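You operate a simulated robot arm through the tools that you are given. There is no shell and no other tool. Be economical: measure what you need, move in short steps, check, and stop when the job is done.

The job below is to be done with a simulated robot arm. You get a single attempt, and the scene is never put back.

Task
Paint the chip on the red cover and set it under the lamp at heat 2.
Fine: brush back in its pot; leave the lamp on.

Only the result counts: the job must be done as asked and must still hold three seconds after the hand-in. Knocking over, shifting, dropping, spilling or breaking anything else fails it. Lids that push on must go on centred and level and be pressed home; caps that screw on are set level and turned clockwise until they are tight.

Robot
A 7-joint arm with a two-finger parallel gripper, fixed in place. Base frame: the origin is at the foot of the arm, x ahead of it, y to its left, z up. Units: m, rad, N and s.
Its first joint turns from -1.152 to 1.152 rad. Payload 1.57 kg.
Tool frame: the origin (TCP) lies between the finger pads and is the grasp point; the fingertips stand 0.03 m ahead of it; z points along the fingers, y is the line along which they close. Largest opening 0.11 m; finger width 0.024, thickness 0.012; the body of the gripper, 0.048 by 0.112 m, starts 0.078 m behind the TCP.
Orientation is that of the tool frame in the base frame, as [roll, pitch, yaw] about the fixed x, y, z axes, in that order (R = Rz(yaw) Ry(pitch) Rx(roll)). With the fingers straight down and closing along the base's y, the tool's x points along the base's -x, its y along +y and its z along -z.

Tools
- The arm moves only by the tool arm_command. Its argument "commands" is a list of rows, each a list of 3 entries, a list of its own where there are three numbers: the turn, a rotation vector about the tool's x, y, z in rad, then the shift along the tool's x, y, z in m, then the gripper command, from -1 (shut) to 1 (fully open), values between in proportion. In form: [[[wx, wy, wz], [x, y, z], fingers], ...]. A call has 1 to 10 rows; each row shifts and turns the commanded pose from where the row before left it, along the tool's axes as they then stand. Rows are played at 5 a second. More than 0.05 m and 0.15 rad between two rows, or a gripper value outside its range, and nothing of the call is played. Where a pose cannot be reached the arm comes as near as it can. A force on the tool above 90 N (or 10 N above the force at the start of the call, whichever is more), or a blocked arm, ends the call early, and 0.2 s more pass. Each finger travels about 0.108 m/s and halts on what it meets, pressing with about 31 N; the grip force reading is that of the motor and also rises with nothing between the fingers. The clock runs only during rows and for 0.2 s after the last one: add rows that do not move to give the fingers time. The reply holds the time, the measured pose of the TCP, the force on the tool along the base axes, the opening and the grip force, in the units named above and with some noise.
- Cameras (640 x 400 px; columns grow to the right, rows downward): "scene" is fixed at [0.1797, -0.4048, 1.4033]; the picture's right is [0.61, -0.79, 0.00], its down [-0.45, -0.35, -0.82] and it looks along [0.65, 0.50, -0.58] (base axes); focal length 214 px, centre (320, 200). "wrist" rides on the gripper at [-0.036, 0, -0.08] in the tool frame; the picture's right is [0.00, -1.00, 0.00], its down [0.97, 0.00, -0.24] and it looks along [0.24, 0.00, 0.97] (tool axes); focal length 218 px, centre (320, 200).
- grab_frame(camera): a new picture of that camera. It takes no simulated time.
- locate(camera, pixels): for up to 12 pixels [column, row] of the newest picture of that camera ("zoom" is the newest enlarged one), the place [x, y, z] in the base frame of the surface seen there, good to about 0.002 m. It takes no simulated time.
- close_up(camera, box): a new picture of the part [left, top, right, bottom] of that camera's present view, enlarged. It takes no simulated time.
- finish_job(): hands the job in; it is judged then, once.

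Work in short steps. Measure before you move; look again where a grasp or a placing could have gone wrong, and mend it. You have 80 turns and 38 pictures in all, those below and enlarged ones among them. Open the gripper and draw the arm clear of the work before you hand the job in, unless the task says otherwise; then end with one line.

The tools are called after ">>>" as a command line: name --argument value ..., lists and objects as JSON in quotes. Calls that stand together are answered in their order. arm_command: Moves the arm, as the interface text tells. Its arguments: {"type":"object","properties":{"commands":{"type":"array","items":{"type":"array"}}},"required":["commands"]} The other tools are called the same way: grab_frame (camera) takes a picture; locate (camera, pixels) gives the place of the surface under pixels of a picture; close_up (camera, box) takes an enlarged picture of a part of a camera's view; finish_job () hands the job in.

At the start:

```text
time_s: 0.0
position: [0.3054, -0.1608, 1.328]
ee_rot: [3.141, 0.001, 3.141]
wrist_force: [-0.6, -0.2, -0.1]
width: 0.11
finger_force: 0.0
```

scene: 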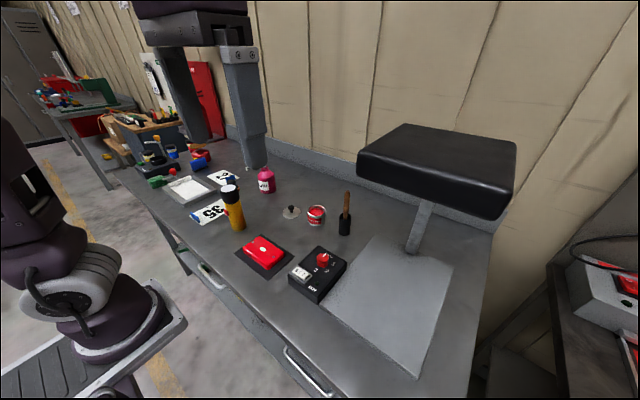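
wrist: 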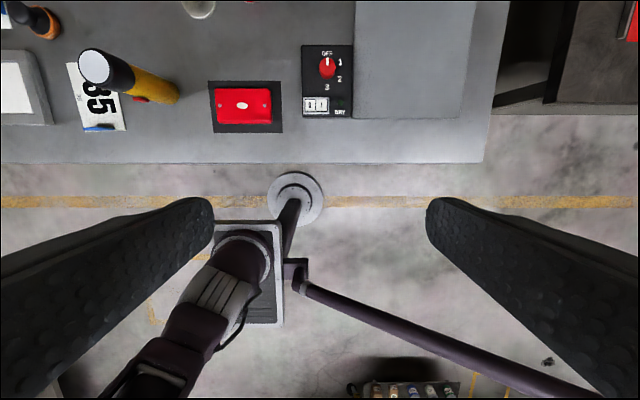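

The scene shows the red cover near (262,250), the lamp control box near (318,272), the paint tin (316,214) and the brush pot (345,220). I'll enlarge these parts to read them.

>>> close_up --camera "scene" --box '[230, 170, 390, 310]'

>>> close_up --camera "wrist" --box '[180, 0, 500, 180]'

>>> close_up --camera "scene" --box '[340, 110, 540, 390]'

```text
2.86 times, centred on (310, 240) of scene
```

zoom: 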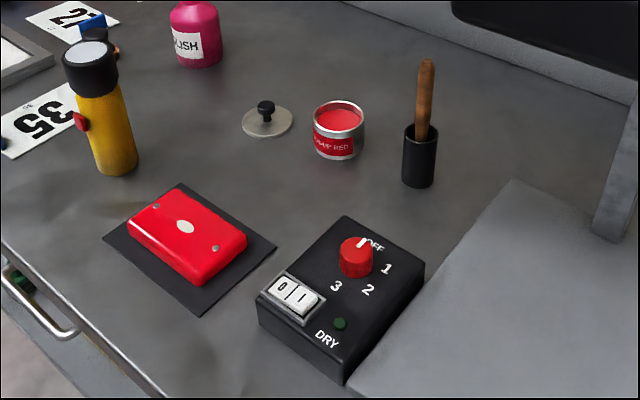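

```text
2.00 times, centred on (340, 90) of wrist
```

zoom: 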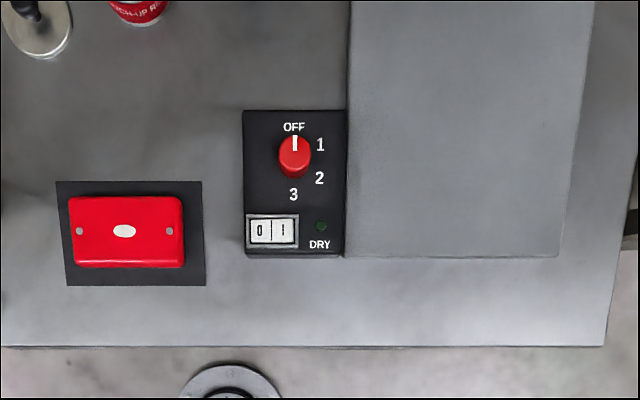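

```text
1.43 times, centred on (440, 250) of scene
```

zoom: 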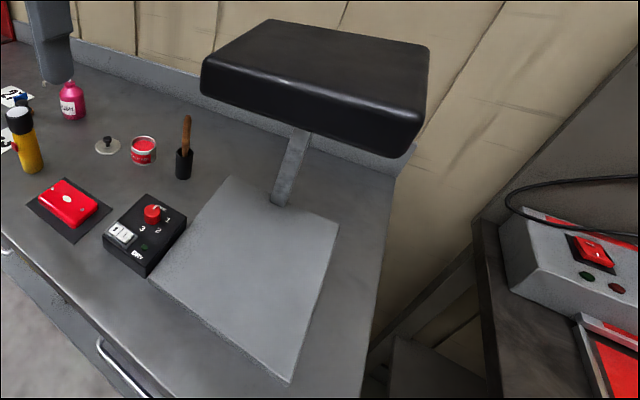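

The chip is the pale spot at the middle of the cover, the knob points to OFF, and there is a 0/1 rocker. I'll measure places in the scene picture and a fresh enlargement.

>>> close_up --camera "scene" --box '[230, 170, 390, 310]'

>>> locate --camera "zoom" --pixels '[[186, 226], [156, 205], [215, 248], [424, 66], [419, 130], [418, 185], [340, 117], [315, 113], [364, 115], [339, 158], [265, 104], [361, 243]]'

>>> locate --camera "zoom" --pixels '[[356, 262], [366, 290], [387, 268], [335, 286], [340, 323], [283, 286], [302, 297], [345, 216], [424, 262], [344, 383], [257, 310], [376, 246]]'

>>> locate --camera "zoom" --pixels '[[129, 225], [160, 193], [245, 240], [200, 280], [430, 75], [406, 128], [437, 130], [450, 250], [512, 180], [354, 372], [180, 184], [112, 130]]'

>>> locate --camera "scene" --pixels '[[453, 265], [420, 377], [372, 236], [323, 293], [360, 155], [360, 170], [495, 215], [513, 150], [410, 125], [415, 250], [425, 200]]'

```text
2.86 times, centred on (310, 240) of scene
```

zoom: 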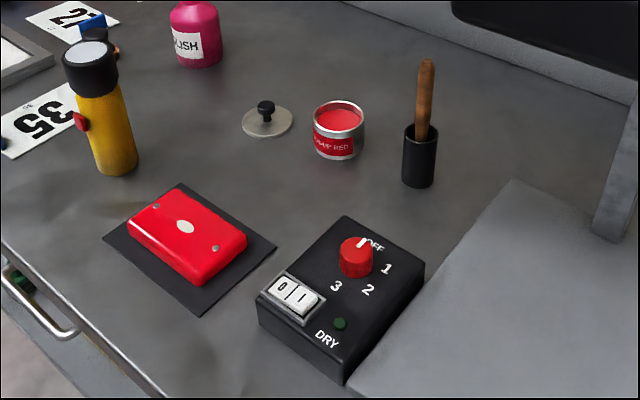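

```text
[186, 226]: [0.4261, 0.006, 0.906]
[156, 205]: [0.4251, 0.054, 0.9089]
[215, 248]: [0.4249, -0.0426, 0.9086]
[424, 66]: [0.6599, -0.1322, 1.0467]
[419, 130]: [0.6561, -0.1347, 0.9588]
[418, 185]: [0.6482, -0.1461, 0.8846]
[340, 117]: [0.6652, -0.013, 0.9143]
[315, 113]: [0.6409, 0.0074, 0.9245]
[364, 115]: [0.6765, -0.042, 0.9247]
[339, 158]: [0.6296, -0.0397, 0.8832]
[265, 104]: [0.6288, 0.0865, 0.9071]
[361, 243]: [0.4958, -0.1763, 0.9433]
```

```text
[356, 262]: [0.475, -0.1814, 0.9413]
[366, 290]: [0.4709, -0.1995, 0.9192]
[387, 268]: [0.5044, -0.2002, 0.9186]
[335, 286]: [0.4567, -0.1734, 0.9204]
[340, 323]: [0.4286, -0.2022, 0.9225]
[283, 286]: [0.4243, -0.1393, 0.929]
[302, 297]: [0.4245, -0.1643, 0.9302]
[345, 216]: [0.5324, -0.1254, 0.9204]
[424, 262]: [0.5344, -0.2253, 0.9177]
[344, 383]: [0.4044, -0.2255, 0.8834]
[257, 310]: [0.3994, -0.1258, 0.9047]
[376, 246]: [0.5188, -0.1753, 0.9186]
```

```text
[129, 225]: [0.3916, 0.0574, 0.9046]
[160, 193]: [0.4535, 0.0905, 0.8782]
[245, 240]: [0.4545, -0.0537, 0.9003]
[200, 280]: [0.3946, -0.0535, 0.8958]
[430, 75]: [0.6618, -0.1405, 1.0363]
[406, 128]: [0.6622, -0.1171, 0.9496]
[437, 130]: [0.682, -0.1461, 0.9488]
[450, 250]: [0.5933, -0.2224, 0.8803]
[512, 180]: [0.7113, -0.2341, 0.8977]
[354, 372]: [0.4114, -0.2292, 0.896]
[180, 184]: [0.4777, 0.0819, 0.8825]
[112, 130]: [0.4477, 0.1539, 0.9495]
```

```text
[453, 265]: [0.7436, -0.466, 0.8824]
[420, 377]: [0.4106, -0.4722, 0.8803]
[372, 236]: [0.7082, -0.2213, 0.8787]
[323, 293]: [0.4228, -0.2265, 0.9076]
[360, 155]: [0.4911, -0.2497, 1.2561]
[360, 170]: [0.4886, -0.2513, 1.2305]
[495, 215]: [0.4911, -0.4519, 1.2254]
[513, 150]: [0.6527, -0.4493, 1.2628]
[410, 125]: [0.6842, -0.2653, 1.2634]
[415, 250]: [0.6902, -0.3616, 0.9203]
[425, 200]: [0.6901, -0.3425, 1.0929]
```

Locate puts the bench at z≈0.88, while the text says 0.29, so one of them is off. I'll check against the robot's own base and the floor before trusting the reach.

>>> locate --camera "scene" --pixels '[[60, 290], [100, 330], [160, 310], [30, 375], [180, 350], [20, 200], [215, 35], [255, 160], [185, 90], [350, 290], [130, 390]]'

>>> locate --camera "wrist" --pixels '[[295, 195], [240, 255], [250, 315], [180, 350], [330, 300], [500, 370], [400, 250], [240, 105], [200, 8], [327, 68], [280, 225]]'

```text
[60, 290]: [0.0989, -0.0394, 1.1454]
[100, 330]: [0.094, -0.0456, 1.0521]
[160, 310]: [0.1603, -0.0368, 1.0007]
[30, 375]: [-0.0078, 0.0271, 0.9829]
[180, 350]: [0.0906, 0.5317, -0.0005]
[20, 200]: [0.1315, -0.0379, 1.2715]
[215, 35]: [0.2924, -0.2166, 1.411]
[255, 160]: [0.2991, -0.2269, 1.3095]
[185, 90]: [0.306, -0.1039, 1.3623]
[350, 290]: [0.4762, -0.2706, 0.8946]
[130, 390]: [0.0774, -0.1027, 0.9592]
```

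```text
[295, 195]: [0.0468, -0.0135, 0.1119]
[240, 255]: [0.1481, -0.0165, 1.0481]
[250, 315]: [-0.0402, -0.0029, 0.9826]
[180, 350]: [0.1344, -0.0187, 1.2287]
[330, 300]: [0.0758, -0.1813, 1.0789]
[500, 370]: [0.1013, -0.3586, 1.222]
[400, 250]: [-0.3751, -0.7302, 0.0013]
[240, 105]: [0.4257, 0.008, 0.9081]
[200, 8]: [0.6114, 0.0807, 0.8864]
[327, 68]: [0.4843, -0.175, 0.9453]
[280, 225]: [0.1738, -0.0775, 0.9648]
```

Everything agrees on z counted from the floor (bench 0.88, cover top 0.907), so I'll trust the measurements rather than the 0.29 figure. I move forward toward the tin and brush pot, high up, to test reach and look from above.

>>> arm_command --commands '[[[0, 0, 0], [-0.04, 0.012, 0.008], 1], [[0, 0, 0], [-0.04, 0.012, 0.008], 1], [[0, 0, 0], [-0.04, 0.012, 0.008], 1], [[0, 0, 0], [-0.04, 0.012, 0.008], 1], [[0, 0, 0], [-0.04, 0.012, 0.008], 1], [[0, 0, 0], [-0.04, 0.012, 0.008], 1], [[0, 0, 0], [-0.04, 0, 0.008], 1], [[0, 0, 0], [0, 0, 0], 1]]'

>>> grab_frame --camera "wrist"

>>> locate --camera "wrist" --pixels '[[320, 200]]'

```text
time_s: 1.8
position: [0.5299, -0.0934, 1.2719]
ee_rot: [-3.141, 0.001, -3.141]
wrist_force: [1.0, 0.1, 0.0]
width: 0.1101
finger_force: 0.1
out of reach, approached as far as the arm can: row 6, 7
```

```text
31 pictures are left
```

wrist: 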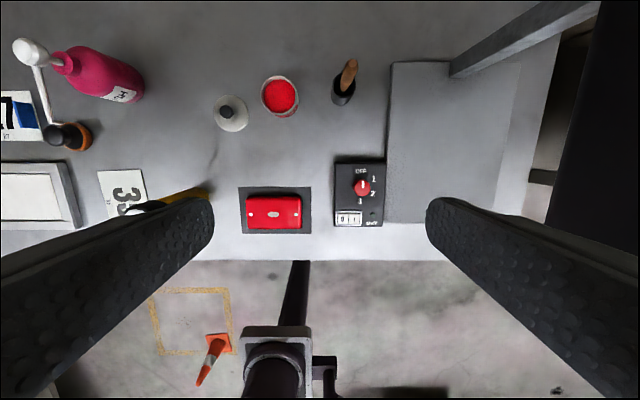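

```text
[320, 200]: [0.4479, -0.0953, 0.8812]
```

Straight down, reach ends near x=0.53. Tilting the fingers forward will gain reach, and the cover needs that under the lamp anyway. First I enlarge this view to measure the brush and tin.

>>> close_up --camera "wrist" --box '[210, 40, 410, 165]'

>>> locate --camera "zoom" --pixels '[[452, 70], [445, 100], [432, 140], [415, 165], [430, 190], [455, 165], [224, 120], [222, 200], [165, 175], [282, 170], [222, 175], [60, 230]]'

```text
3.20 times, centred on (310, 102) of wrist
```

zoom: 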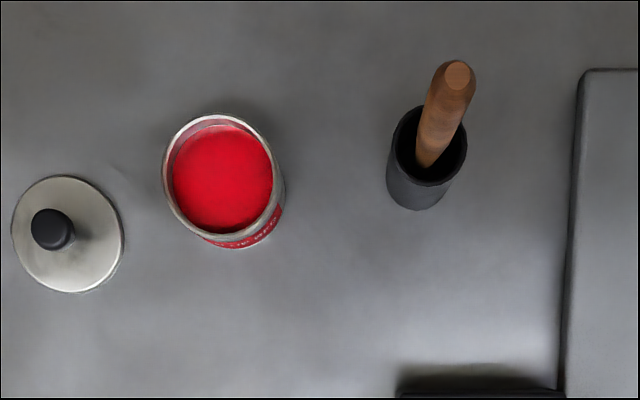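

```text
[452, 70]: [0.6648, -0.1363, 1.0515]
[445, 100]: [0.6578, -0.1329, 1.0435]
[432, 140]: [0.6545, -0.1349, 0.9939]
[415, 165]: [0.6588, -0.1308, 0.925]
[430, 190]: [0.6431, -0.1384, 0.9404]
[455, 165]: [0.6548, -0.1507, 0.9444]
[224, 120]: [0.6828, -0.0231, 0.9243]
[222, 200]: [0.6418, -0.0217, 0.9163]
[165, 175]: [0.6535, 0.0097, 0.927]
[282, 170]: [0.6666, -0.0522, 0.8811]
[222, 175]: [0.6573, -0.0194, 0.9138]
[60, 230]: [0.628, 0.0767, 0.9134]
```

Handle: top centre ≈(0.664,-0.136,1.051), nearly upright; tin centre ≈(0.662,-0.020) with paint at z 0.914. Now I tilt the fingers forward about 43° in place, and look at the resulting pose.

>>> arm_command --commands '[[[0, -0.15, 0], [0.01, 0, 0.02], 1], [[0, -0.15, 0], [0.01, 0, 0.02], 1], [[0, -0.15, 0], [0, 0, 0.0], 1], [[0, -0.15, 0], [0, 0, 0], 1], [[0, -0.15, 0], [0, 0, 0], 1], [[0, 0, 0], [0, 0, 0], 1]]'

```text
time_s: 3.2
position: [0.5136, -0.0965, 1.232]
ee_rot: [3.141, 0.751, -3.141]
wrist_force: [-0.4, 0.4, 0.5]
width: 0.1101
finger_force: 0.1
```

The tilt worked at (0.514,-0.097,1.232). Next I come down to handle height in front of the brush, fingers open, at about (0.58,-0.136,1.03).

>>> arm_command --commands '[[[0, 0, 0], [0.0173, -0.0066, 0.0299], 1], [[0, 0, 0], [0.0173, -0.0066, 0.0299], 1], [[0, 0, 0], [0.0173, -0.0066, 0.0299], 1], [[0, 0, 0], [0.0173, -0.0066, 0.0299], 1], [[0, 0, 0], [0.0173, -0.0066, 0.0299], 1], [[0, 0, 0], [0.0173, -0.0066, 0.0299], 1], [[0, 0, 0], [-0.0146, 0, 0.0136], 1], [[0, 0, 0], [0, 0, 0], 1]]'

>>> grab_frame --camera "wrist"

>>> locate --camera "wrist" --pixels '[[320, 200]]'

```text
time_s: 5.0
position: [0.5794, -0.1355, 1.0293]
ee_rot: [-3.141, 0.751, -3.14]
wrist_force: [-0.2, 0.0, 0.7]
width: 0.11
finger_force: 0.0
```

```text
29 pictures are left
```

wrist: 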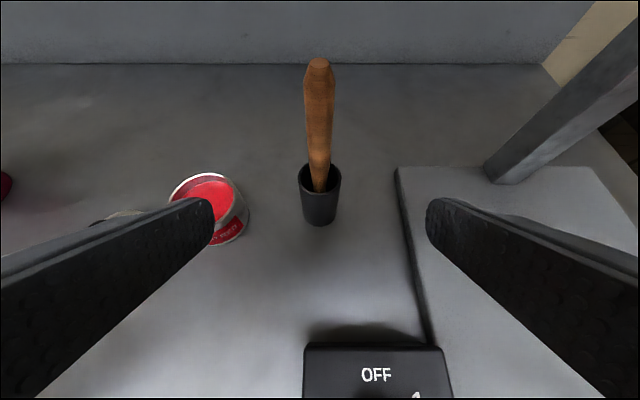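

```text
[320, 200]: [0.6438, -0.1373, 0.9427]
```

The brush stands centred between the fingers (320,60–190). I slide 0.085 forward to straddle the handle, then close.

>>> arm_command --commands '[[[0, 0, 0], [-0.015, 0, 0.015], 1], [[0, 0, 0], [-0.015, 0, 0.015], 1], [[0, 0, 0], [-0.015, 0, 0.015], 1], [[0, 0, 0], [-0.015, 0, 0.015], 1], [[0, 0, 0], [0, 0, 0], 1]]'

>>> grab_frame --camera "wrist"

>>> locate --camera "wrist" --pixels '[[320, 260], [316, 240], [320, 280], [320, 300]]'

```text
time_s: 6.2
position: [0.6654, -0.1377, 1.0275]
ee_rot: [3.141, 0.749, 3.141]
wrist_force: [-0.1, -1.2, -0.2]
width: 0.1099
finger_force: 0.1
```

```text
28 pictures are left
```

wrist: 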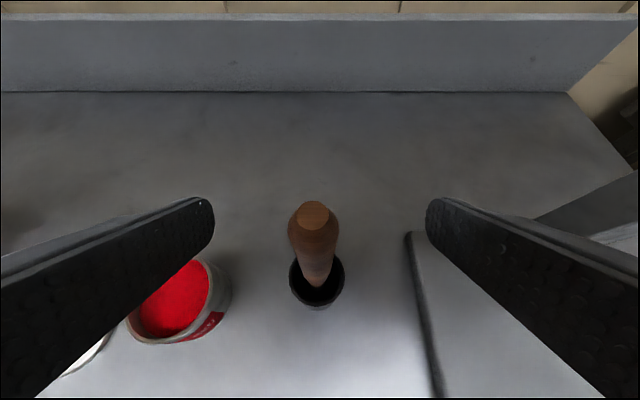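

```text
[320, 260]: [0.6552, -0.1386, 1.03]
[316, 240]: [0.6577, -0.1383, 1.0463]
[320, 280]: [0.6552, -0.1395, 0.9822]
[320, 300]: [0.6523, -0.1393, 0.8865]
```

Handle top is at (314,215), about 2 mm left of centre. I nudge and close on it.

>>> arm_command --commands '[[[0, 0, 0], [0, 0.0025, 0], 0], [[0, 0, 0], [0, 0, 0], -0.5], [[0, 0, 0], [0, 0, 0], -1], [[0, 0, 0], [0, 0, 0], -1], [[0, 0, 0], [0, 0, 0], -1], [[0, 0, 0], [0, 0, 0], -1]]'

```text
time_s: 7.6
position: [0.6646, -0.1347, 1.027]
ee_rot: [3.141, 0.751, -3.14]
wrist_force: [-0.6, 1.2, 1.3]
width: 0.016
finger_force: 31.0
```

Gripped (width 0.016). I lift straight up 0.1 m.

>>> arm_command --commands '[[[0, 0, 0], [-0.017, 0, -0.0183], -1], [[0, 0, 0], [-0.017, 0, -0.0183], -1], [[0, 0, 0], [-0.017, 0, -0.0183], -1], [[0, 0, 0], [-0.017, 0, -0.0183], -1], [[0, 0, 0], [0, 0, 0], -1]]'

>>> close_up --camera "scene" --box '[230, 130, 430, 280]'

>>> grab_frame --camera "wrist"

```text
time_s: 8.8
position: [0.6641, -0.1318, 1.1254]
ee_rot: [3.141, 0.75, -3.141]
wrist_force: [-1.0, 0.4, -0.7]
width: 0.0163
finger_force: 31.0
```

```text
2.67 times, centred on (330, 205) of scene
```

zoom: 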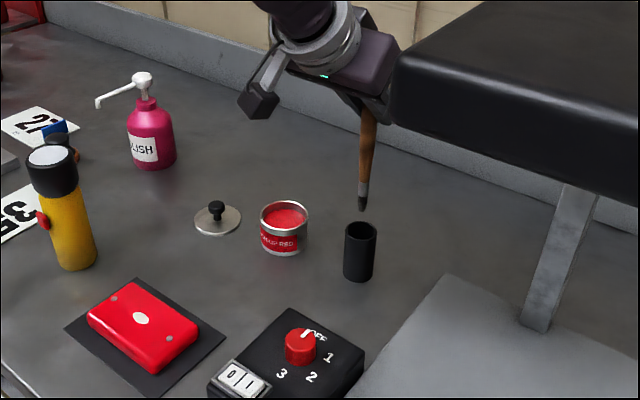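

```text
26 pictures are left
```

wrist: 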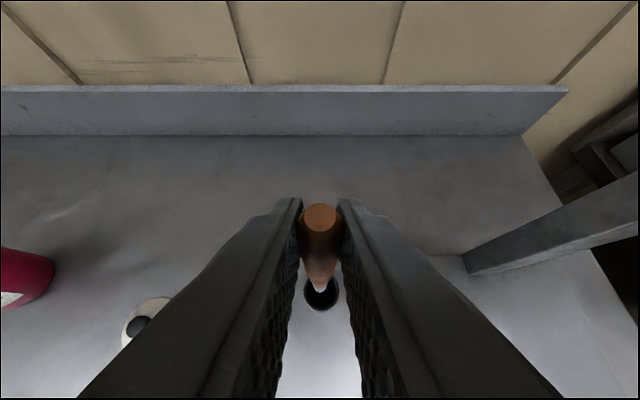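

The brush is out with its tip seen at (362,210) of the enlargement. I locate the tip, handle, pot rim and tin rim.

>>> locate --camera "zoom" --pixels '[[362, 207], [363, 195], [364, 186], [366, 160], [369, 125], [345, 230], [375, 232], [360, 236], [261, 215], [307, 216], [285, 203], [285, 228]]'

```text
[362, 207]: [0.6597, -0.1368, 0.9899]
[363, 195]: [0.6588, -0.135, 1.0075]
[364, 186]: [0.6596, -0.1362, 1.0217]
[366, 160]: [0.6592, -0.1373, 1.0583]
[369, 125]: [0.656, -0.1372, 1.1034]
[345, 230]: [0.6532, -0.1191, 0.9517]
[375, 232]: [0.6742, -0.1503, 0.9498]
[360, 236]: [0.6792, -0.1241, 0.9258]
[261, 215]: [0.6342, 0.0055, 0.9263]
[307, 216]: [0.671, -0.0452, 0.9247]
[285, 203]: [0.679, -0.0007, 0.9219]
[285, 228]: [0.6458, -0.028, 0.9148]
```

Brush tip at z≈0.988 (0.138 below the TCP), upright; tin centre ≈(0.656,-0.020). I move sideways over the tin and dip about 1 cm into the paint.

>>> arm_command --commands '[[[0, 0, 0], [0.0058, 0.0285, -0.0054], -1], [[0, 0, 0], [0, 0.0285, 0], -1], [[0, 0, 0], [0, 0.0285, 0], -1], [[0, 0, 0], [0, 0.0285, 0], -1], [[0, 0, 0], [0, 0, 0], -1], [[0, 0, 0], [0.0145, 0, 0.0155], -1], [[0, 0, 0], [0.0145, 0, 0.0155], -1]]'

>>> close_up --camera "scene" --box '[260, 150, 360, 235]'

>>> locate --camera "zoom" --pixels '[[320, 200]]'

```text
time_s: 10.4
position: [0.6551, -0.0188, 1.0842]
ee_rot: [3.141, 0.751, 3.141]
wrist_force: [1.0, -0.9, 0.1]
width: 0.0162
finger_force: 31.0
```

```text
4.71 times, centred on (310, 192) of scene
```

zoom: 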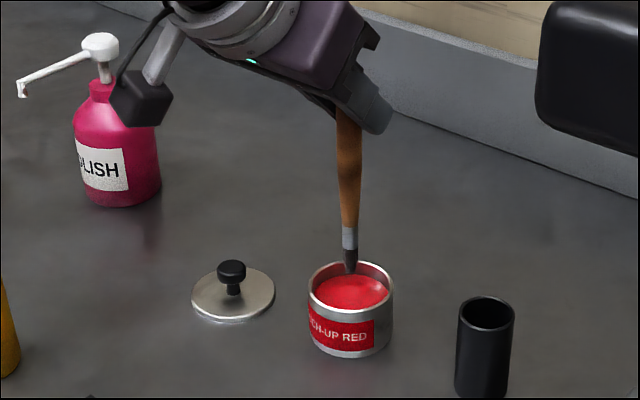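

```text
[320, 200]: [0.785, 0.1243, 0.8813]
```

The tip hovers centrally over the tin. I dip 0.042 further and hold, then raise 0.1.

>>> arm_command --commands '[[[0, 0, 0], [0.0143, 0, 0.0154], -1], [[0, 0, 0], [0.0143, 0, 0.0154], -1], [[0, 0, 0], [0, 0, 0], -1], [[0, 0, 0], [0, 0, 0], -1], [[0, 0, 0], [-0.0143, 0, -0.0154], -1], [[0, 0, 0], [-0.0143, 0, -0.0154], -1], [[0, 0, 0], [-0.0143, 0, -0.0154], -1], [[0, 0, 0], [-0.0143, 0, -0.0154], -1], [[0, 0, 0], [0, 0, 0], -1]]'

>>> close_up --camera "scene" --box '[260, 150, 360, 235]'

```text
time_s: 12.4
position: [0.6558, -0.0194, 1.1267]
ee_rot: [3.14, 0.748, -3.141]
wrist_force: [0.1, 0.2, -0.1]
width: 0.0153
finger_force: 31.4
```

```text
4.71 times, centred on (310, 192) of scene
```

zoom: 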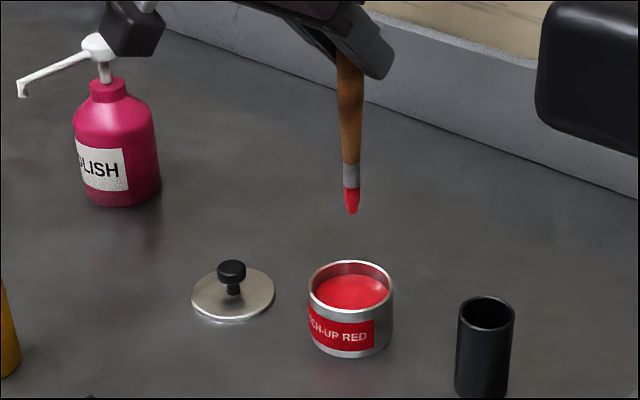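

Bristles are loaded with red. I carry the brush back over the chip at (0.426,0.006), staying at this height.

>>> arm_command --commands '[[[0, 0, 0], [0.02805, 0.0042, -0.0261], -1], [[0, 0, 0], [0.02805, 0.0042, -0.0261], -1], [[0, 0, 0], [0.02805, 0.0042, -0.0261], -1], [[0, 0, 0], [0.02805, 0.0042, -0.0261], -1], [[0, 0, 0], [0.02805, 0.0042, -0.0261], -1], [[0, 0, 0], [0.02805, 0.0042, -0.0261], -1], [[0, 0, 0], [0, 0, 0], -1], [[0, 0, 0], [0, 0, 0], -1]]'

>>> close_up --camera "scene" --box '[210, 195, 310, 280]'

>>> locate --camera "zoom" --pixels '[[320, 200]]'

```text
time_s: 14.2
position: [0.4886, -0.0099, 1.1122]
ee_rot: [3.092, 0.766, 3.115]
wrist_force: [0.1, -0.8, -0.3]
width: 0.0164
finger_force: 31.3
out of reach, approached as far as the arm can: row 4, 5, 6
```

```text
4.71 times, centred on (260, 238) of scene
```

zoom: 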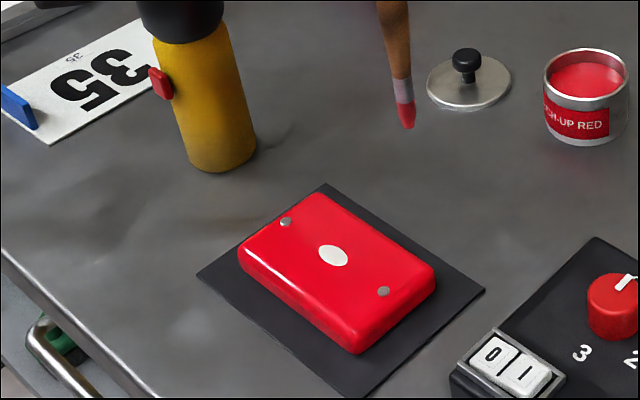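

```text
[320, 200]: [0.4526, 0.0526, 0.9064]
```

Steep tilt runs out of reach close in (stopped at x 0.489). I'll take half the tilt back, letting the brush lean so its tip swings toward the chip, while nudging forward, then recheck the pose.

>>> arm_command --commands '[[[0, 0, 0], [-0.015, 0, 0.013], -1], [[0, 0.1, 0], [0, 0, 0], -1], [[0, 0.1, 0], [0, 0, 0], -1], [[0, 0.1, 0], [0, 0, 0], -1], [[0, 0.075, 0], [0, 0, 0], -1], [[0, 0, 0], [0, 0, 0], -1]]'

```text
time_s: 15.6
position: [0.5079, -0.0081, 1.115]
ee_rot: [3.141, 0.373, -3.14]
wrist_force: [0.2, 0.1, -0.7]
width: 0.0165
finger_force: 31.2
```

Orientation is clean at tilt 0.373. The tip should be near (0.457,-0.008,0.987); I move it to about 2.5 cm above the chip and look.

>>> arm_command --commands '[[[0, 0, 0], [0.0163, 0.0047, 0.0133], -1], [[0, 0, 0], [0.0163, 0.0047, 0.0133], -1], [[0, 0, 0], [0.0163, 0.0047, 0.0133], -1], [[0, 0, 0], [0, 0, 0], -1]]'

>>> close_up --camera "scene" --box '[210, 195, 310, 280]'

```text
time_s: 16.6
position: [0.4766, 0.0053, 1.0598]
ee_rot: [-3.141, 0.376, -3.142]
wrist_force: [0.2, -0.4, -0.5]
width: 0.0166
finger_force: 30.9
```

```text
4.71 times, centred on (260, 238) of scene
```

zoom: 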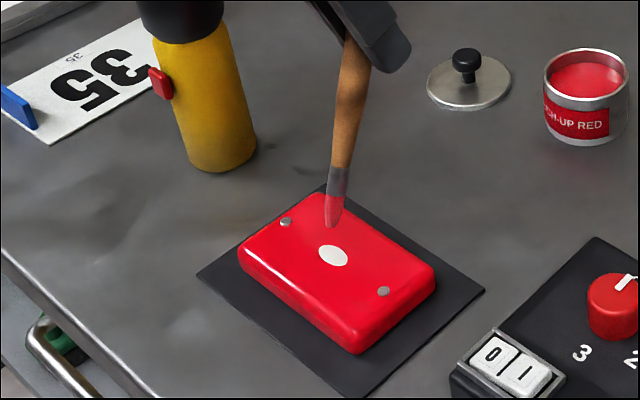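

>>> locate --camera "zoom" --pixels '[[332, 225], [332, 217], [335, 205], [333, 256], [320, 248], [346, 264], [319, 256], [342, 250], [285, 221], [384, 291]]'

```text
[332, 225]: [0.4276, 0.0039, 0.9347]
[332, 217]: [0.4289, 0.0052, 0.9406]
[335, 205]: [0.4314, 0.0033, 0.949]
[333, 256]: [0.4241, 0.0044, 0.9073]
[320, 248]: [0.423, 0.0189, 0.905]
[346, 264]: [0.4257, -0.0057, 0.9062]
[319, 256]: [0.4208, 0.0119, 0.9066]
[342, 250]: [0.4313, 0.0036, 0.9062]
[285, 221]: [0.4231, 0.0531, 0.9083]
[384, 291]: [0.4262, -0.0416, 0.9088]
```

Tip at (0.427,0.004,0.933); chip centre (0.425,0.0055,0.9065), about 25 x 15 mm. I lower to light contact and check.

>>> arm_command --commands '[[[0, 0, 0], [0.0058, 0.0008, 0.0122], -1], [[0, 0, 0], [0.0059, 0.0007, 0.0122], -1], [[0, 0, 0], [0, 0, 0], -1]]'

>>> close_up --camera "scene" --box '[230, 210, 290, 260]'

```text
time_s: 17.4
position: [0.4762, 0.008, 1.0357]
ee_rot: [3.141, 0.381, -3.141]
wrist_force: [9.0, 0.5, 29.0]
width: 0.0167
finger_force: 30.8
```

```text
8.00 times, centred on (260, 235) of scene
```

zoom: 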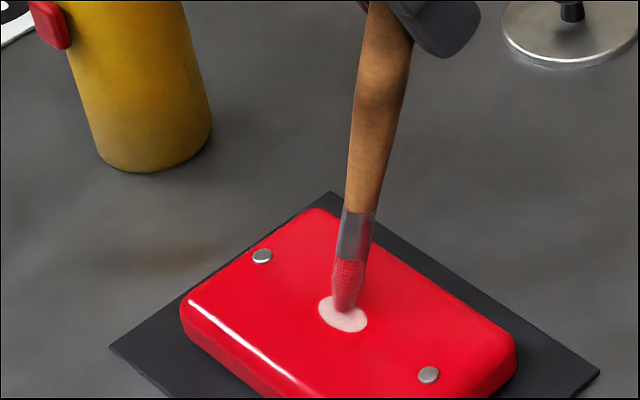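

Contact is firm (29 N) and the chip is already turning pink. I ease off a little and stroke gently over the spot.

>>> arm_command --commands '[[[0, 0, 0], [-0.0005, 0, -0.0013], -1], [[0, 0, 0], [0.003, 0, -0.0012], -1], [[0, 0, 0], [0, 0.003, 0], -1], [[0, 0, 0], [0, 0.003, 0], -1], [[0, 0, 0], [0, -0.004, 0], -1], [[0, 0, 0], [0, -0.004, 0], -1], [[0, 0, 0], [0, -0.003, 0], -1], [[0, 0, 0], [0, 0.005, 0], -1]]'

>>> close_up --camera "scene" --box '[230, 210, 290, 260]'

```text
time_s: 19.2
position: [0.4705, 0.0078, 1.0339]
ee_rot: [3.141, 0.374, -3.139]
wrist_force: [-0.9, -1.8, 2.2]
width: 0.0166
finger_force: 30.6
```

```text
8.00 times, centred on (260, 235) of scene
```

zoom: 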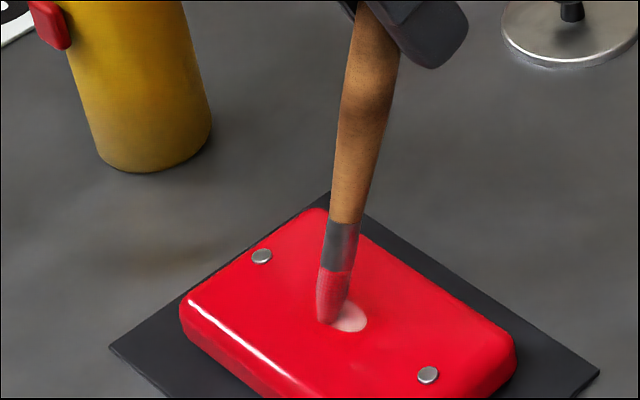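

The chip still looks pale and the tip now sits at (326,320), at the left rim of the chip centred (344,314). I measure both.

>>> locate --camera "zoom" --pixels '[[327, 321], [327, 312], [355, 318], [348, 328], [362, 310]]'

```text
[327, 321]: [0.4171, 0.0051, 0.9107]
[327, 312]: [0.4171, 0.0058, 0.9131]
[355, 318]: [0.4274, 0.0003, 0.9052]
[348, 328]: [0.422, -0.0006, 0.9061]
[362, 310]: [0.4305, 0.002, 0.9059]
```

Tip sits ~6 mm too near the robot and barely touching. I shift it 5 mm forward onto the chip centre, press down 3 mm and dwell.

>>> arm_command --commands '[[[0, 0, 0], [-0.0047, 0.0, 0.0018], -1], [[0, 0, 0], [0.0007, 0, 0.0019], -1], [[0, 0, 0], [0.0004, 0, 0.0009], -1], [[0, 0, 0], [0, 0, 0], -1], [[0, 0, 0], [0, 0, 0], -1], [[0, 0, 0], [0, 0, 0], -1]]'

>>> close_up --camera "scene" --box '[230, 210, 290, 260]'

```text
time_s: 20.6
position: [0.478, 0.0077, 1.0326]
ee_rot: [-3.141, 0.379, 3.141]
wrist_force: [10.2, 1.0, 29.9]
width: 0.0166
finger_force: 30.9
```

```text
8.00 times, centred on (260, 235) of scene
```

zoom: 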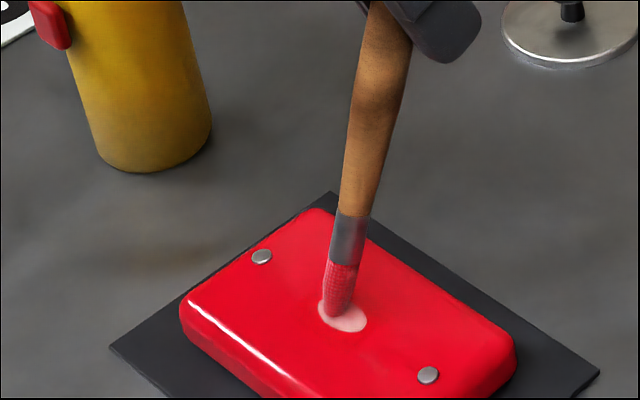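

The tip is on the chip with 30 N but the tint hasn't changed much, so it likely needs stroking in contact. I ease off 1 mm and stroke sideways a few millimetres.

>>> arm_command --commands '[[[0, 0, 0], [-0.0003, 0, -0.0008], -1], [[0, 0, 0], [0, -0.004, 0], -1], [[0, 0, 0], [0, -0.004, 0], -1], [[0, 0, 0], [0, 0.005, 0], -1], [[0, 0, 0], [0, 0.005, 0], -1], [[0, 0, 0], [0, 0.004, 0], -1], [[0, 0, 0], [0, -0.005, 0], -1], [[0, 0, 0], [0, -0.005, 0], -1], [[0, 0, 0], [0, 0.004, 0], -1]]'

>>> close_up --camera "scene" --box '[230, 210, 290, 260]'

```text
time_s: 22.6
position: [0.4787, 0.0074, 1.0322]
ee_rot: [-3.14, 0.375, 3.141]
wrist_force: [-0.5, 0.3, -1.3]
width: 0.0165
finger_force: 31.0
```

```text
8.00 times, centred on (260, 235) of scene
```

zoom: 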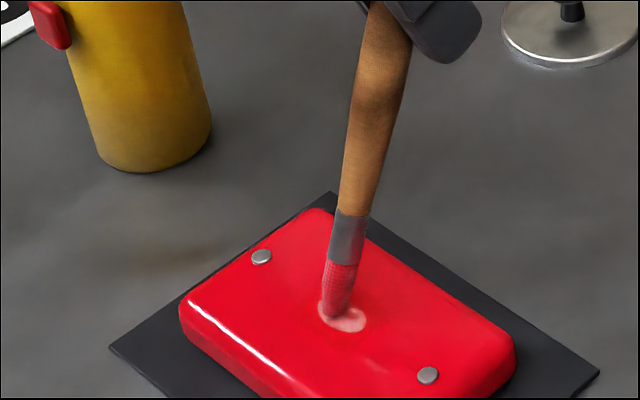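

Stroking is what paints: a red streak shows in the chip. I raster over the whole spot with light contact, first the near side.

>>> arm_command --commands '[[[0, 0, 0], [0.0041, 0, -0.0006], -1], [[0, 0, 0], [0, 0.005, 0], -1], [[0, 0, 0], [0, 0.005, 0], -1], [[0, 0, 0], [0, -0.0055, 0], -1], [[0, 0, 0], [0, -0.0055, 0], -1], [[0, 0, 0], [0, -0.0055, 0], -1], [[0, 0, 0], [0, -0.0055, 0], -1], [[0, 0, 0], [-0.0037, 0.004, 0.0015], -1], [[0, 0, 0], [0, 0.004, 0], -1], [[0, 0, 0], [0, 0.004, 0], -1]]'

>>> close_up --camera "scene" --box '[230, 210, 290, 260]'

>>> locate --camera "zoom" --pixels '[[343, 315]]'

```text
time_s: 24.8
position: [0.4756, 0.0078, 1.0307]
ee_rot: [-3.141, 0.376, 3.141]
wrist_force: [0.3, 0.5, -0.4]
width: 0.0168
finger_force: 31.0
```

```text
8.00 times, centred on (260, 235) of scene
```

zoom: 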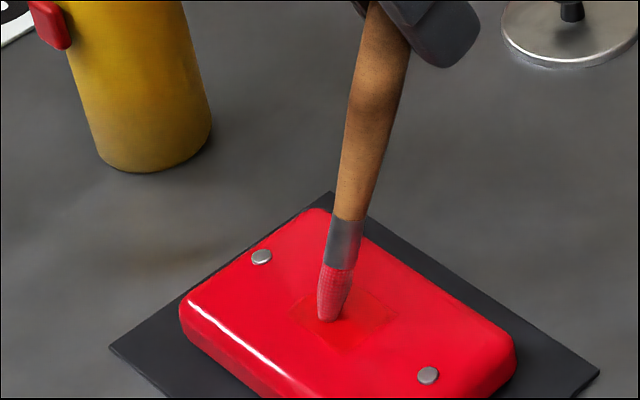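

```text
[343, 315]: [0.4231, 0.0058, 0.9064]
```

The chip is now covered by a red patch. I lift straight up and move forward while restoring the forward tilt so the brush stands upright again.

>>> arm_command --commands '[[[0, 0, 0], [-0.0098, 0, -0.025], -1], [[0, 0, 0], [-0.0098, 0, -0.025], -1], [[0, 0, 0], [-0.0098, 0, -0.025], -1], [[0, 0, 0], [-0.0372, 0, 0.0146], -1], [[0, 0, 0], [-0.0372, 0, 0.0146], -1], [[0, 0, 0], [-0.018, -0.01, 0.007], -1], [[0, -0.1, 0], [0, 0, 0], -1], [[0, -0.1, 0], [0, 0, 0], -1], [[0, -0.1, 0], [0, 0, 0], -1], [[0, -0.077, 0], [0, 0, 0], -1]]'

>>> close_up --camera "scene" --box '[220, 150, 380, 280]'

```text
time_s: 27.0
position: [0.5771, -0.0023, 1.1113]
ee_rot: [3.141, 0.752, -3.14]
wrist_force: [0.6, 0.2, 0.1]
width: 0.0164
finger_force: 31.3
```

```text
3.08 times, centred on (300, 215) of scene
```

zoom: 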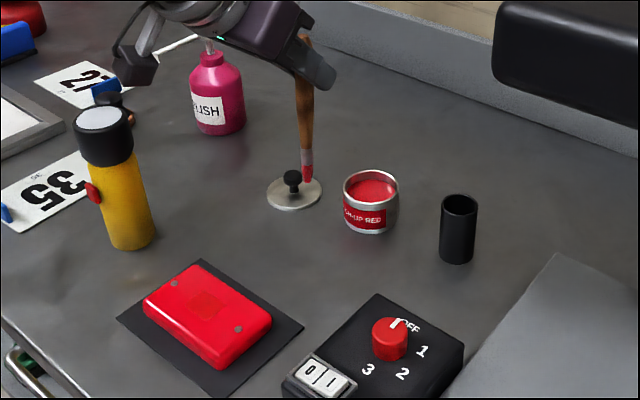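

The chip is fully red and the cover has not moved. I measure how the brush now sits in the grip before going over the pot.

>>> locate --camera "zoom" --pixels '[[308, 180], [307, 165], [306, 150], [306, 120], [305, 95], [441, 203], [477, 203], [459, 211], [459, 196]]'

```text
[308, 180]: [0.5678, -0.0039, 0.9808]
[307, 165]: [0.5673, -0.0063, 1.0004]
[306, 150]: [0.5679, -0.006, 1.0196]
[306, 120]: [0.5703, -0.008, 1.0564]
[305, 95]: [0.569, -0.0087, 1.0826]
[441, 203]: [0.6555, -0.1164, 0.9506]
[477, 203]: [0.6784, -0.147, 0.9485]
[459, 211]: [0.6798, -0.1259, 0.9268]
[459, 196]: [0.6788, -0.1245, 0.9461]
```

The brush is nearly upright, tip about 5 mm behind the TCP and 0.132 below it. I carry it to above the pot centre (0.665,-0.134) and look.

>>> arm_command --commands '[[[0, 0, 0], [-0.0133, -0.0264, 0.0124], -1], [[0, 0, 0], [-0.0133, -0.0264, 0.0124], -1], [[0, 0, 0], [-0.0133, -0.0264, 0.0124], -1], [[0, 0, 0], [-0.0133, -0.0264, 0.0124], -1], [[0, 0, 0], [-0.0133, -0.0264, 0.0124], -1], [[0, 0, 0], [0, 0, 0], -1]]'

>>> close_up --camera "scene" --box '[315, 180, 375, 240]'

>>> close_up --camera "wrist" --box '[270, 180, 370, 320]'

```text
time_s: 28.4
position: [0.6687, -0.1352, 1.1138]
ee_rot: [3.141, 0.753, 3.141]
wrist_force: [0.8, -1.2, -1.4]
width: 0.0169
finger_force: 30.7
```

```text
6.67 times, centred on (345, 210) of scene
```

zoom: 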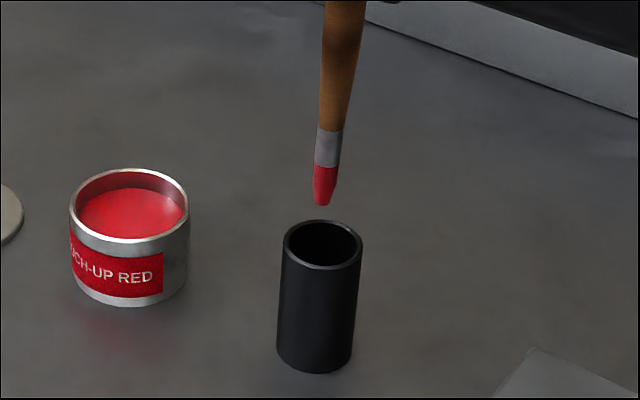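

```text
2.86 times, centred on (320, 250) of wrist
```

zoom: 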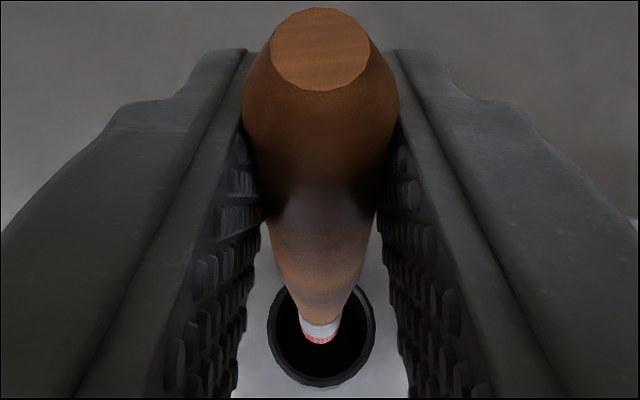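

The tip sits over the pot mouth in both views. I lower it into the pot in steps, stopping a hair above the bottom.

>>> arm_command --commands '[[[0, 0, 0], [0.0105, 0, 0.0112], -1], [[0, 0, 0], [0.0105, 0, 0.0112], -1], [[0, 0, 0], [0.0105, 0, 0.0112], -1], [[0, 0, 0], [0.0105, 0, 0.0112], -1], [[0, 0, 0], [0, 0, 0], -1]]'

>>> close_up --camera "scene" --box '[315, 180, 375, 240]'

```text
time_s: 29.6
position: [0.6683, -0.1352, 1.0508]
ee_rot: [-3.141, 0.753, -3.141]
wrist_force: [0.3, -0.1, -0.6]
width: 0.0161
finger_force: 31.1
```

```text
6.67 times, centred on (345, 210) of scene
```

zoom: 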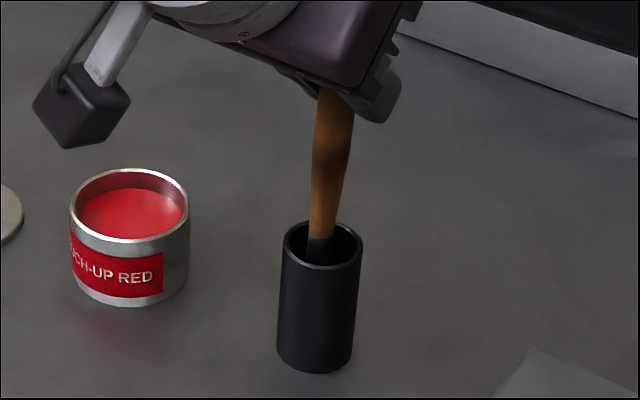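

It is inside with no force. I lower the last 0.029 and open gradually.

>>> arm_command --commands '[[[0, 0, 0], [0.0099, 0, 0.0106], -1], [[0, 0, 0], [0.0075, 0, 0.008], -1], [[0, 0, 0], [0.0024, 0, 0.0026], -1], [[0, 0, 0], [0, 0, 0], -1]]'

```text
time_s: 30.6
position: [0.6662, -0.1334, 1.0213]
ee_rot: [3.14, 0.752, -3.141]
wrist_force: [0.6, 0.7, 0.3]
width: 0.0165
finger_force: 30.4
```

No contact yet; 2 mm more, then open.

>>> arm_command --commands '[[[0, 0, 0], [0.0014, 0, 0.0015], -1], [[0, 0, 0], [0, 0, 0], -1], [[0, 0, 0], [0, 0, 0], -0.5], [[0, 0, 0], [0, 0, 0], -0.2], [[0, 0, 0], [0, 0, 0], 0.2], [[0, 0, 0], [0, 0, 0], 0.6], [[0, 0, 0], [0, 0, 0], 0.6]]'

>>> grab_frame --camera "wrist"

```text
time_s: 32.2
position: [0.6667, -0.1345, 1.0195]
ee_rot: [-3.142, 0.752, 3.142]
wrist_force: [0.3, -0.3, 0.0]
width: 0.0881
finger_force: 0.0
```

```text
12 pictures are left
```

wrist: 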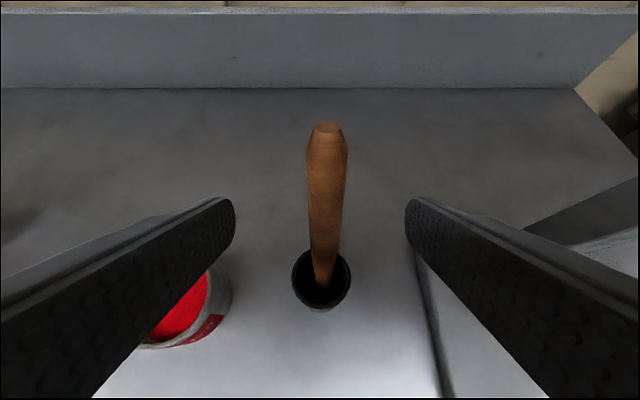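

The brush rests in its pot, leaning on the far rim. I back out away from it and up.

>>> arm_command --commands '[[[0, 0, 0], [0.0115, 0, -0.0244], 0.6], [[0, 0, 0], [0.0115, 0, -0.0244], 0.6], [[0, 0, 0], [0.0115, 0, -0.0244], 0.6], [[0, 0, 0], [0.0115, 0, -0.0244], 0.6], [[0, 0.15, 0], [0.01, 0, -0.012], 0.6], [[0, 0.15, 0], [0.012, 0, -0.01], 0.6], [[0, 0.15, 0], [0.015, -0.01, -0.01], 0.6], [[0, 0.15, 0], [0.015, -0.015, -0.005], 0.6], [[0, 0.15, 0], [0.015, -0.01, 0], 0.6], [[0, 0, 0], [0, 0, 0], 0.6]]'

```text
time_s: 34.4
position: [0.4865, -0.1688, 1.063]
ee_rot: [-3.139, 0.0, -3.141]
wrist_force: [0.8, 0.4, 0.8]
width: 0.0883
finger_force: 0.1
```

The tool is vertical almost above the knob. I look down to measure the knob and rocker.

>>> close_up --camera "wrist" --box '[240, 160, 400, 360]'

>>> grab_frame --camera "scene"

```text
2.00 times, centred on (320, 260) of wrist
```

zoom: 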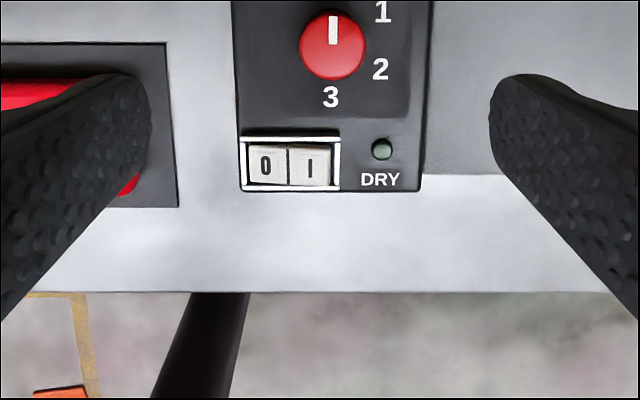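

```text
10 pictures are left
```

scene: 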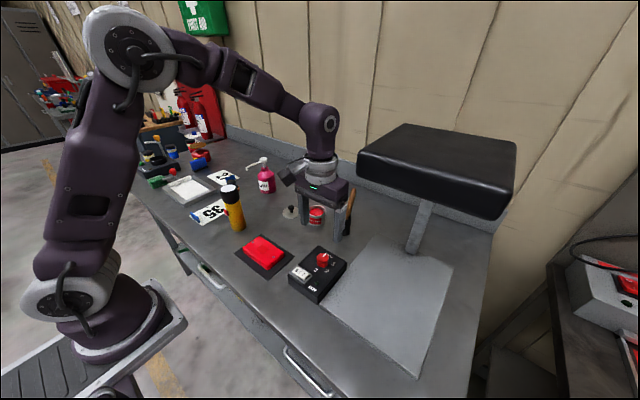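

>>> locate --camera "zoom" --pixels '[[332, 45], [302, 48], [364, 48], [333, 78], [333, 14], [265, 166], [310, 166], [288, 166], [382, 150], [333, 75]]'

>>> locate --camera "scene" --pixels '[[318, 112], [330, 165], [370, 165], [350, 195], [335, 235], [350, 232], [298, 270], [306, 274]]'

```text
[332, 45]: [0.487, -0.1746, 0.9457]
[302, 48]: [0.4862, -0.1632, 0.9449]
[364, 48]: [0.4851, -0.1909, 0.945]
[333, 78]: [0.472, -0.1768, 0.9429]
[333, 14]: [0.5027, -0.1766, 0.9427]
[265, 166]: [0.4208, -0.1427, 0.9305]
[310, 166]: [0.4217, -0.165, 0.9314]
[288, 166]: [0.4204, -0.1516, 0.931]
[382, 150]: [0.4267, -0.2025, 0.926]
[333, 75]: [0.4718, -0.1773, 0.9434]
```

```text
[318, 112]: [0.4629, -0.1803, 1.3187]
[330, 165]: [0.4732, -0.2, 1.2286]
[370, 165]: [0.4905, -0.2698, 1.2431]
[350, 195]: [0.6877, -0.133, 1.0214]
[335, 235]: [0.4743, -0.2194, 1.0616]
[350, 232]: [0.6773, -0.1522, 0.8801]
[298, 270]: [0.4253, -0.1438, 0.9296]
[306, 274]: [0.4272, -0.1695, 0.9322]
```

Knob centre (0.487,-0.1765), top z 0.945, radius ≈15 mm; clearance to the lamp head looks sufficient. I centre over it and pre-turn -1.05 rad so the 120° clockwise turn stays within the wrist's middle range.

>>> arm_command --commands '[[[0, 0, 0], [0, -0.007, 0], 0.2], [[0, 0, -0.15], [0, 0, 0], 0.1], [[0, 0, -0.15], [0, 0, 0], 0.1], [[0, 0, -0.15], [0, 0, 0], 0.1], [[0, 0, -0.15], [0, 0, 0], 0.1], [[0, 0, -0.15], [0, 0, 0], 0.1], [[0, 0, -0.15], [0, 0, 0], 0.1], [[0, 0, -0.147], [0, 0, 0], 0.1], [[0, 0, 0], [0, 0, 0.04], 0.1], [[0, 0, 0], [0, 0, 0], 0.1]]'

>>> grab_frame --camera "wrist"

```text
time_s: 36.6
position: [0.4839, -0.1778, 1.0224]
ee_rot: [-3.14, 0.001, -2.092]
wrist_force: [0.1, 0.9, 0.1]
width: 0.0607
finger_force: 0.0
```

```text
9 pictures are left
```

wrist: 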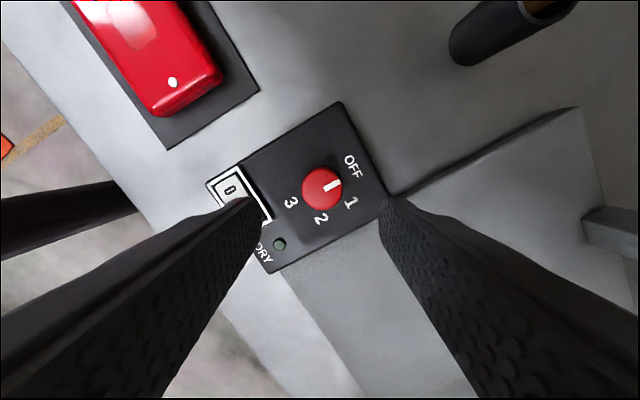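

The knob lies centred at (322,188). I check its place and the rocker's edge from this view.

>>> locate --camera "wrist" --pixels '[[322, 188], [303, 188], [342, 188], [322, 170], [321, 206], [240, 168], [230, 188]]'

```text
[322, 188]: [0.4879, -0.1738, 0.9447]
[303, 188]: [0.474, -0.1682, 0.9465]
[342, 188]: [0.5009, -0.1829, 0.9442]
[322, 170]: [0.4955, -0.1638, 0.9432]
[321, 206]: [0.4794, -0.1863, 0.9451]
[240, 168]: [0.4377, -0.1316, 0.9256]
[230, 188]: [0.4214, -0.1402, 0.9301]
```

Knob centre (0.4875,-0.1755). I narrow the fingers to 46 mm, descend so the tips stop just above the panel, and grip.

>>> arm_command --commands '[[[0, 0, 0], [-0.0016, -0.0008, 0], -0.16], [[0, 0, 0], [0, 0, 0.025], -0.16], [[0, 0, 0], [0, 0, 0.025], -0.16], [[0, 0, 0], [0, 0, 0.019], -0.16], [[0, 0, 0], [0, 0, 0], -0.16], [[0, 0, 0], [0, 0, 0], -1], [[0, 0, 0], [0, 0, 0], -1], [[0, 0, 0], [0, 0, 0], -1]]'

```text
time_s: 38.4
position: [0.4884, -0.1766, 0.9527]
ee_rot: [3.14, 0.0, -2.093]
wrist_force: [-12.6, 10.0, -3.2]
width: 0.031
finger_force: 39.7
```

Knob gripped (31 mm). I turn clockwise, first ten rows.

>>> arm_command --commands '[[[0, 0, 0.1496], [0, 0, 0], -1], [[0, 0, 0.1496], [0, 0, 0], -1], [[0, 0, 0.1496], [0, 0, 0], -1], [[0, 0, 0.1496], [0, 0, 0], -1], [[0, 0, 0.1496], [0, 0, 0], -1], [[0, 0, 0.1496], [0, 0, 0], -1], [[0, 0, 0.1496], [0, 0, 0], -1], [[0, 0, 0.1496], [0, 0, 0], -1], [[0, 0, 0.1496], [0, 0, 0], -1], [[0, 0, 0.1496], [0, 0, 0], -1]]'

```text
time_s: 40.6
position: [0.487, -0.1745, 0.9536]
ee_rot: [3.141, -0.002, 2.692]
wrist_force: [-14.4, 15.2, -22.0]
width: 0.0312
finger_force: 39.8
```

Turned 1.50 rad so far. I finish the remaining four rows, then open slightly and rise.

>>> arm_command --commands '[[[0, 0, 0.1496], [0, 0, 0], -1], [[0, 0, 0.1496], [0, 0, 0], -1], [[0, 0, 0.1496], [0, 0, 0], -1], [[0, 0, 0.1496], [0, 0, 0], -1], [[0, 0, 0], [0, 0, 0], -1], [[0, 0, 0], [0, 0, 0], -0.16], [[0, 0, 0], [0, 0, 0], -0.16], [[0, 0, 0], [0, 0, -0.03], -0.16], [[0, 0, 0], [0, 0, -0.04], -0.16], [[0, 0, 0], [0, 0, 0], -0.16]]'

>>> close_up --camera "scene" --box '[270, 220, 370, 310]'

```text
time_s: 42.8
position: [0.4884, -0.1732, 1.0254]
ee_rot: [3.14, 0.001, 2.095]
wrist_force: [-0.3, -0.2, -0.3]
width: 0.0465
finger_force: 0.2
```

```text
4.44 times, centred on (320, 265) of scene
```

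zoom: 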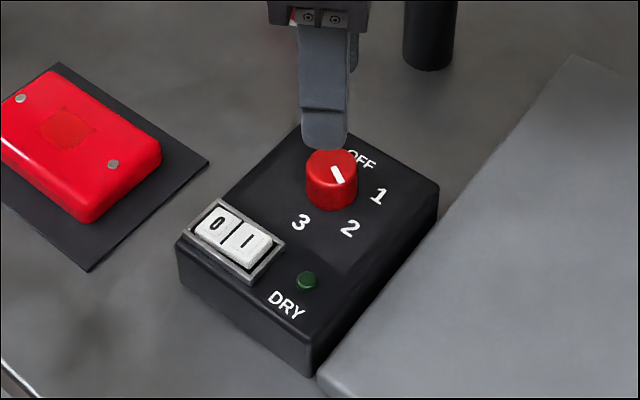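

The knob mark now points at 2 and the cover's chip is red. I turn the wrist back and position one finger above the "1" half of the rocker at (0.4215,-0.168).

>>> arm_command --commands '[[[0, 0, -0.1496], [0, 0, 0], -0.16], [[0, 0, -0.1496], [0, 0, 0], -0.16], [[0, 0, -0.1496], [0, 0, 0], -0.16], [[0, 0, -0.1496], [0, 0, 0], -0.16], [[0, 0, -0.1496], [0, 0, 0], -0.16], [[0, 0, -0.1496], [0, 0, 0], -0.16], [[0, 0, -0.1496], [0, 0, 0], 0.09], [[0, 0, 0], [0.033, 0.022, 0], 0.09], [[0, 0, 0], [0.033, 0.022, 0], 0.09], [[0, 0, 0], [0, 0, 0.035], 0.09]]'

>>> close_up --camera "scene" --box '[270, 220, 370, 310]'

>>> locate --camera "zoom" --pixels '[[332, 165], [342, 186], [350, 228], [216, 225], [244, 243], [262, 250]]'

```text
time_s: 45.0
position: [0.4234, -0.1314, 0.986]
ee_rot: [3.14, 0.001, -3.141]
wrist_force: [0.4, -0.4, -0.6]
width: 0.0598
finger_force: 0.2
```

```text
4.44 times, centred on (320, 265) of scene
```

zoom: 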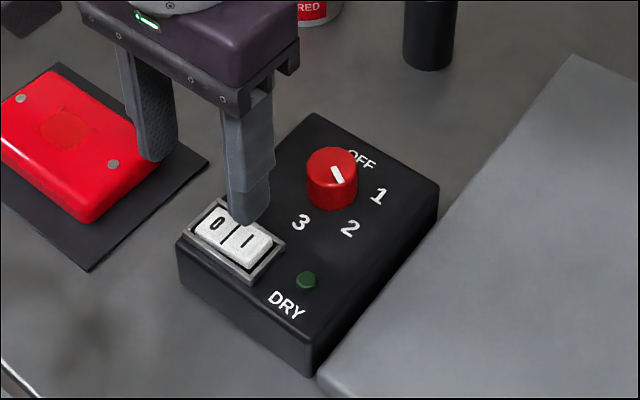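

```text
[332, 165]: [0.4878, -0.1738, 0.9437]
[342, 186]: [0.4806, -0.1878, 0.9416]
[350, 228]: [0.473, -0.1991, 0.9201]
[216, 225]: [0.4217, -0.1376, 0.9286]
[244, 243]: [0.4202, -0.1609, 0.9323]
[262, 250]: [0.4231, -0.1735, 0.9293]
```

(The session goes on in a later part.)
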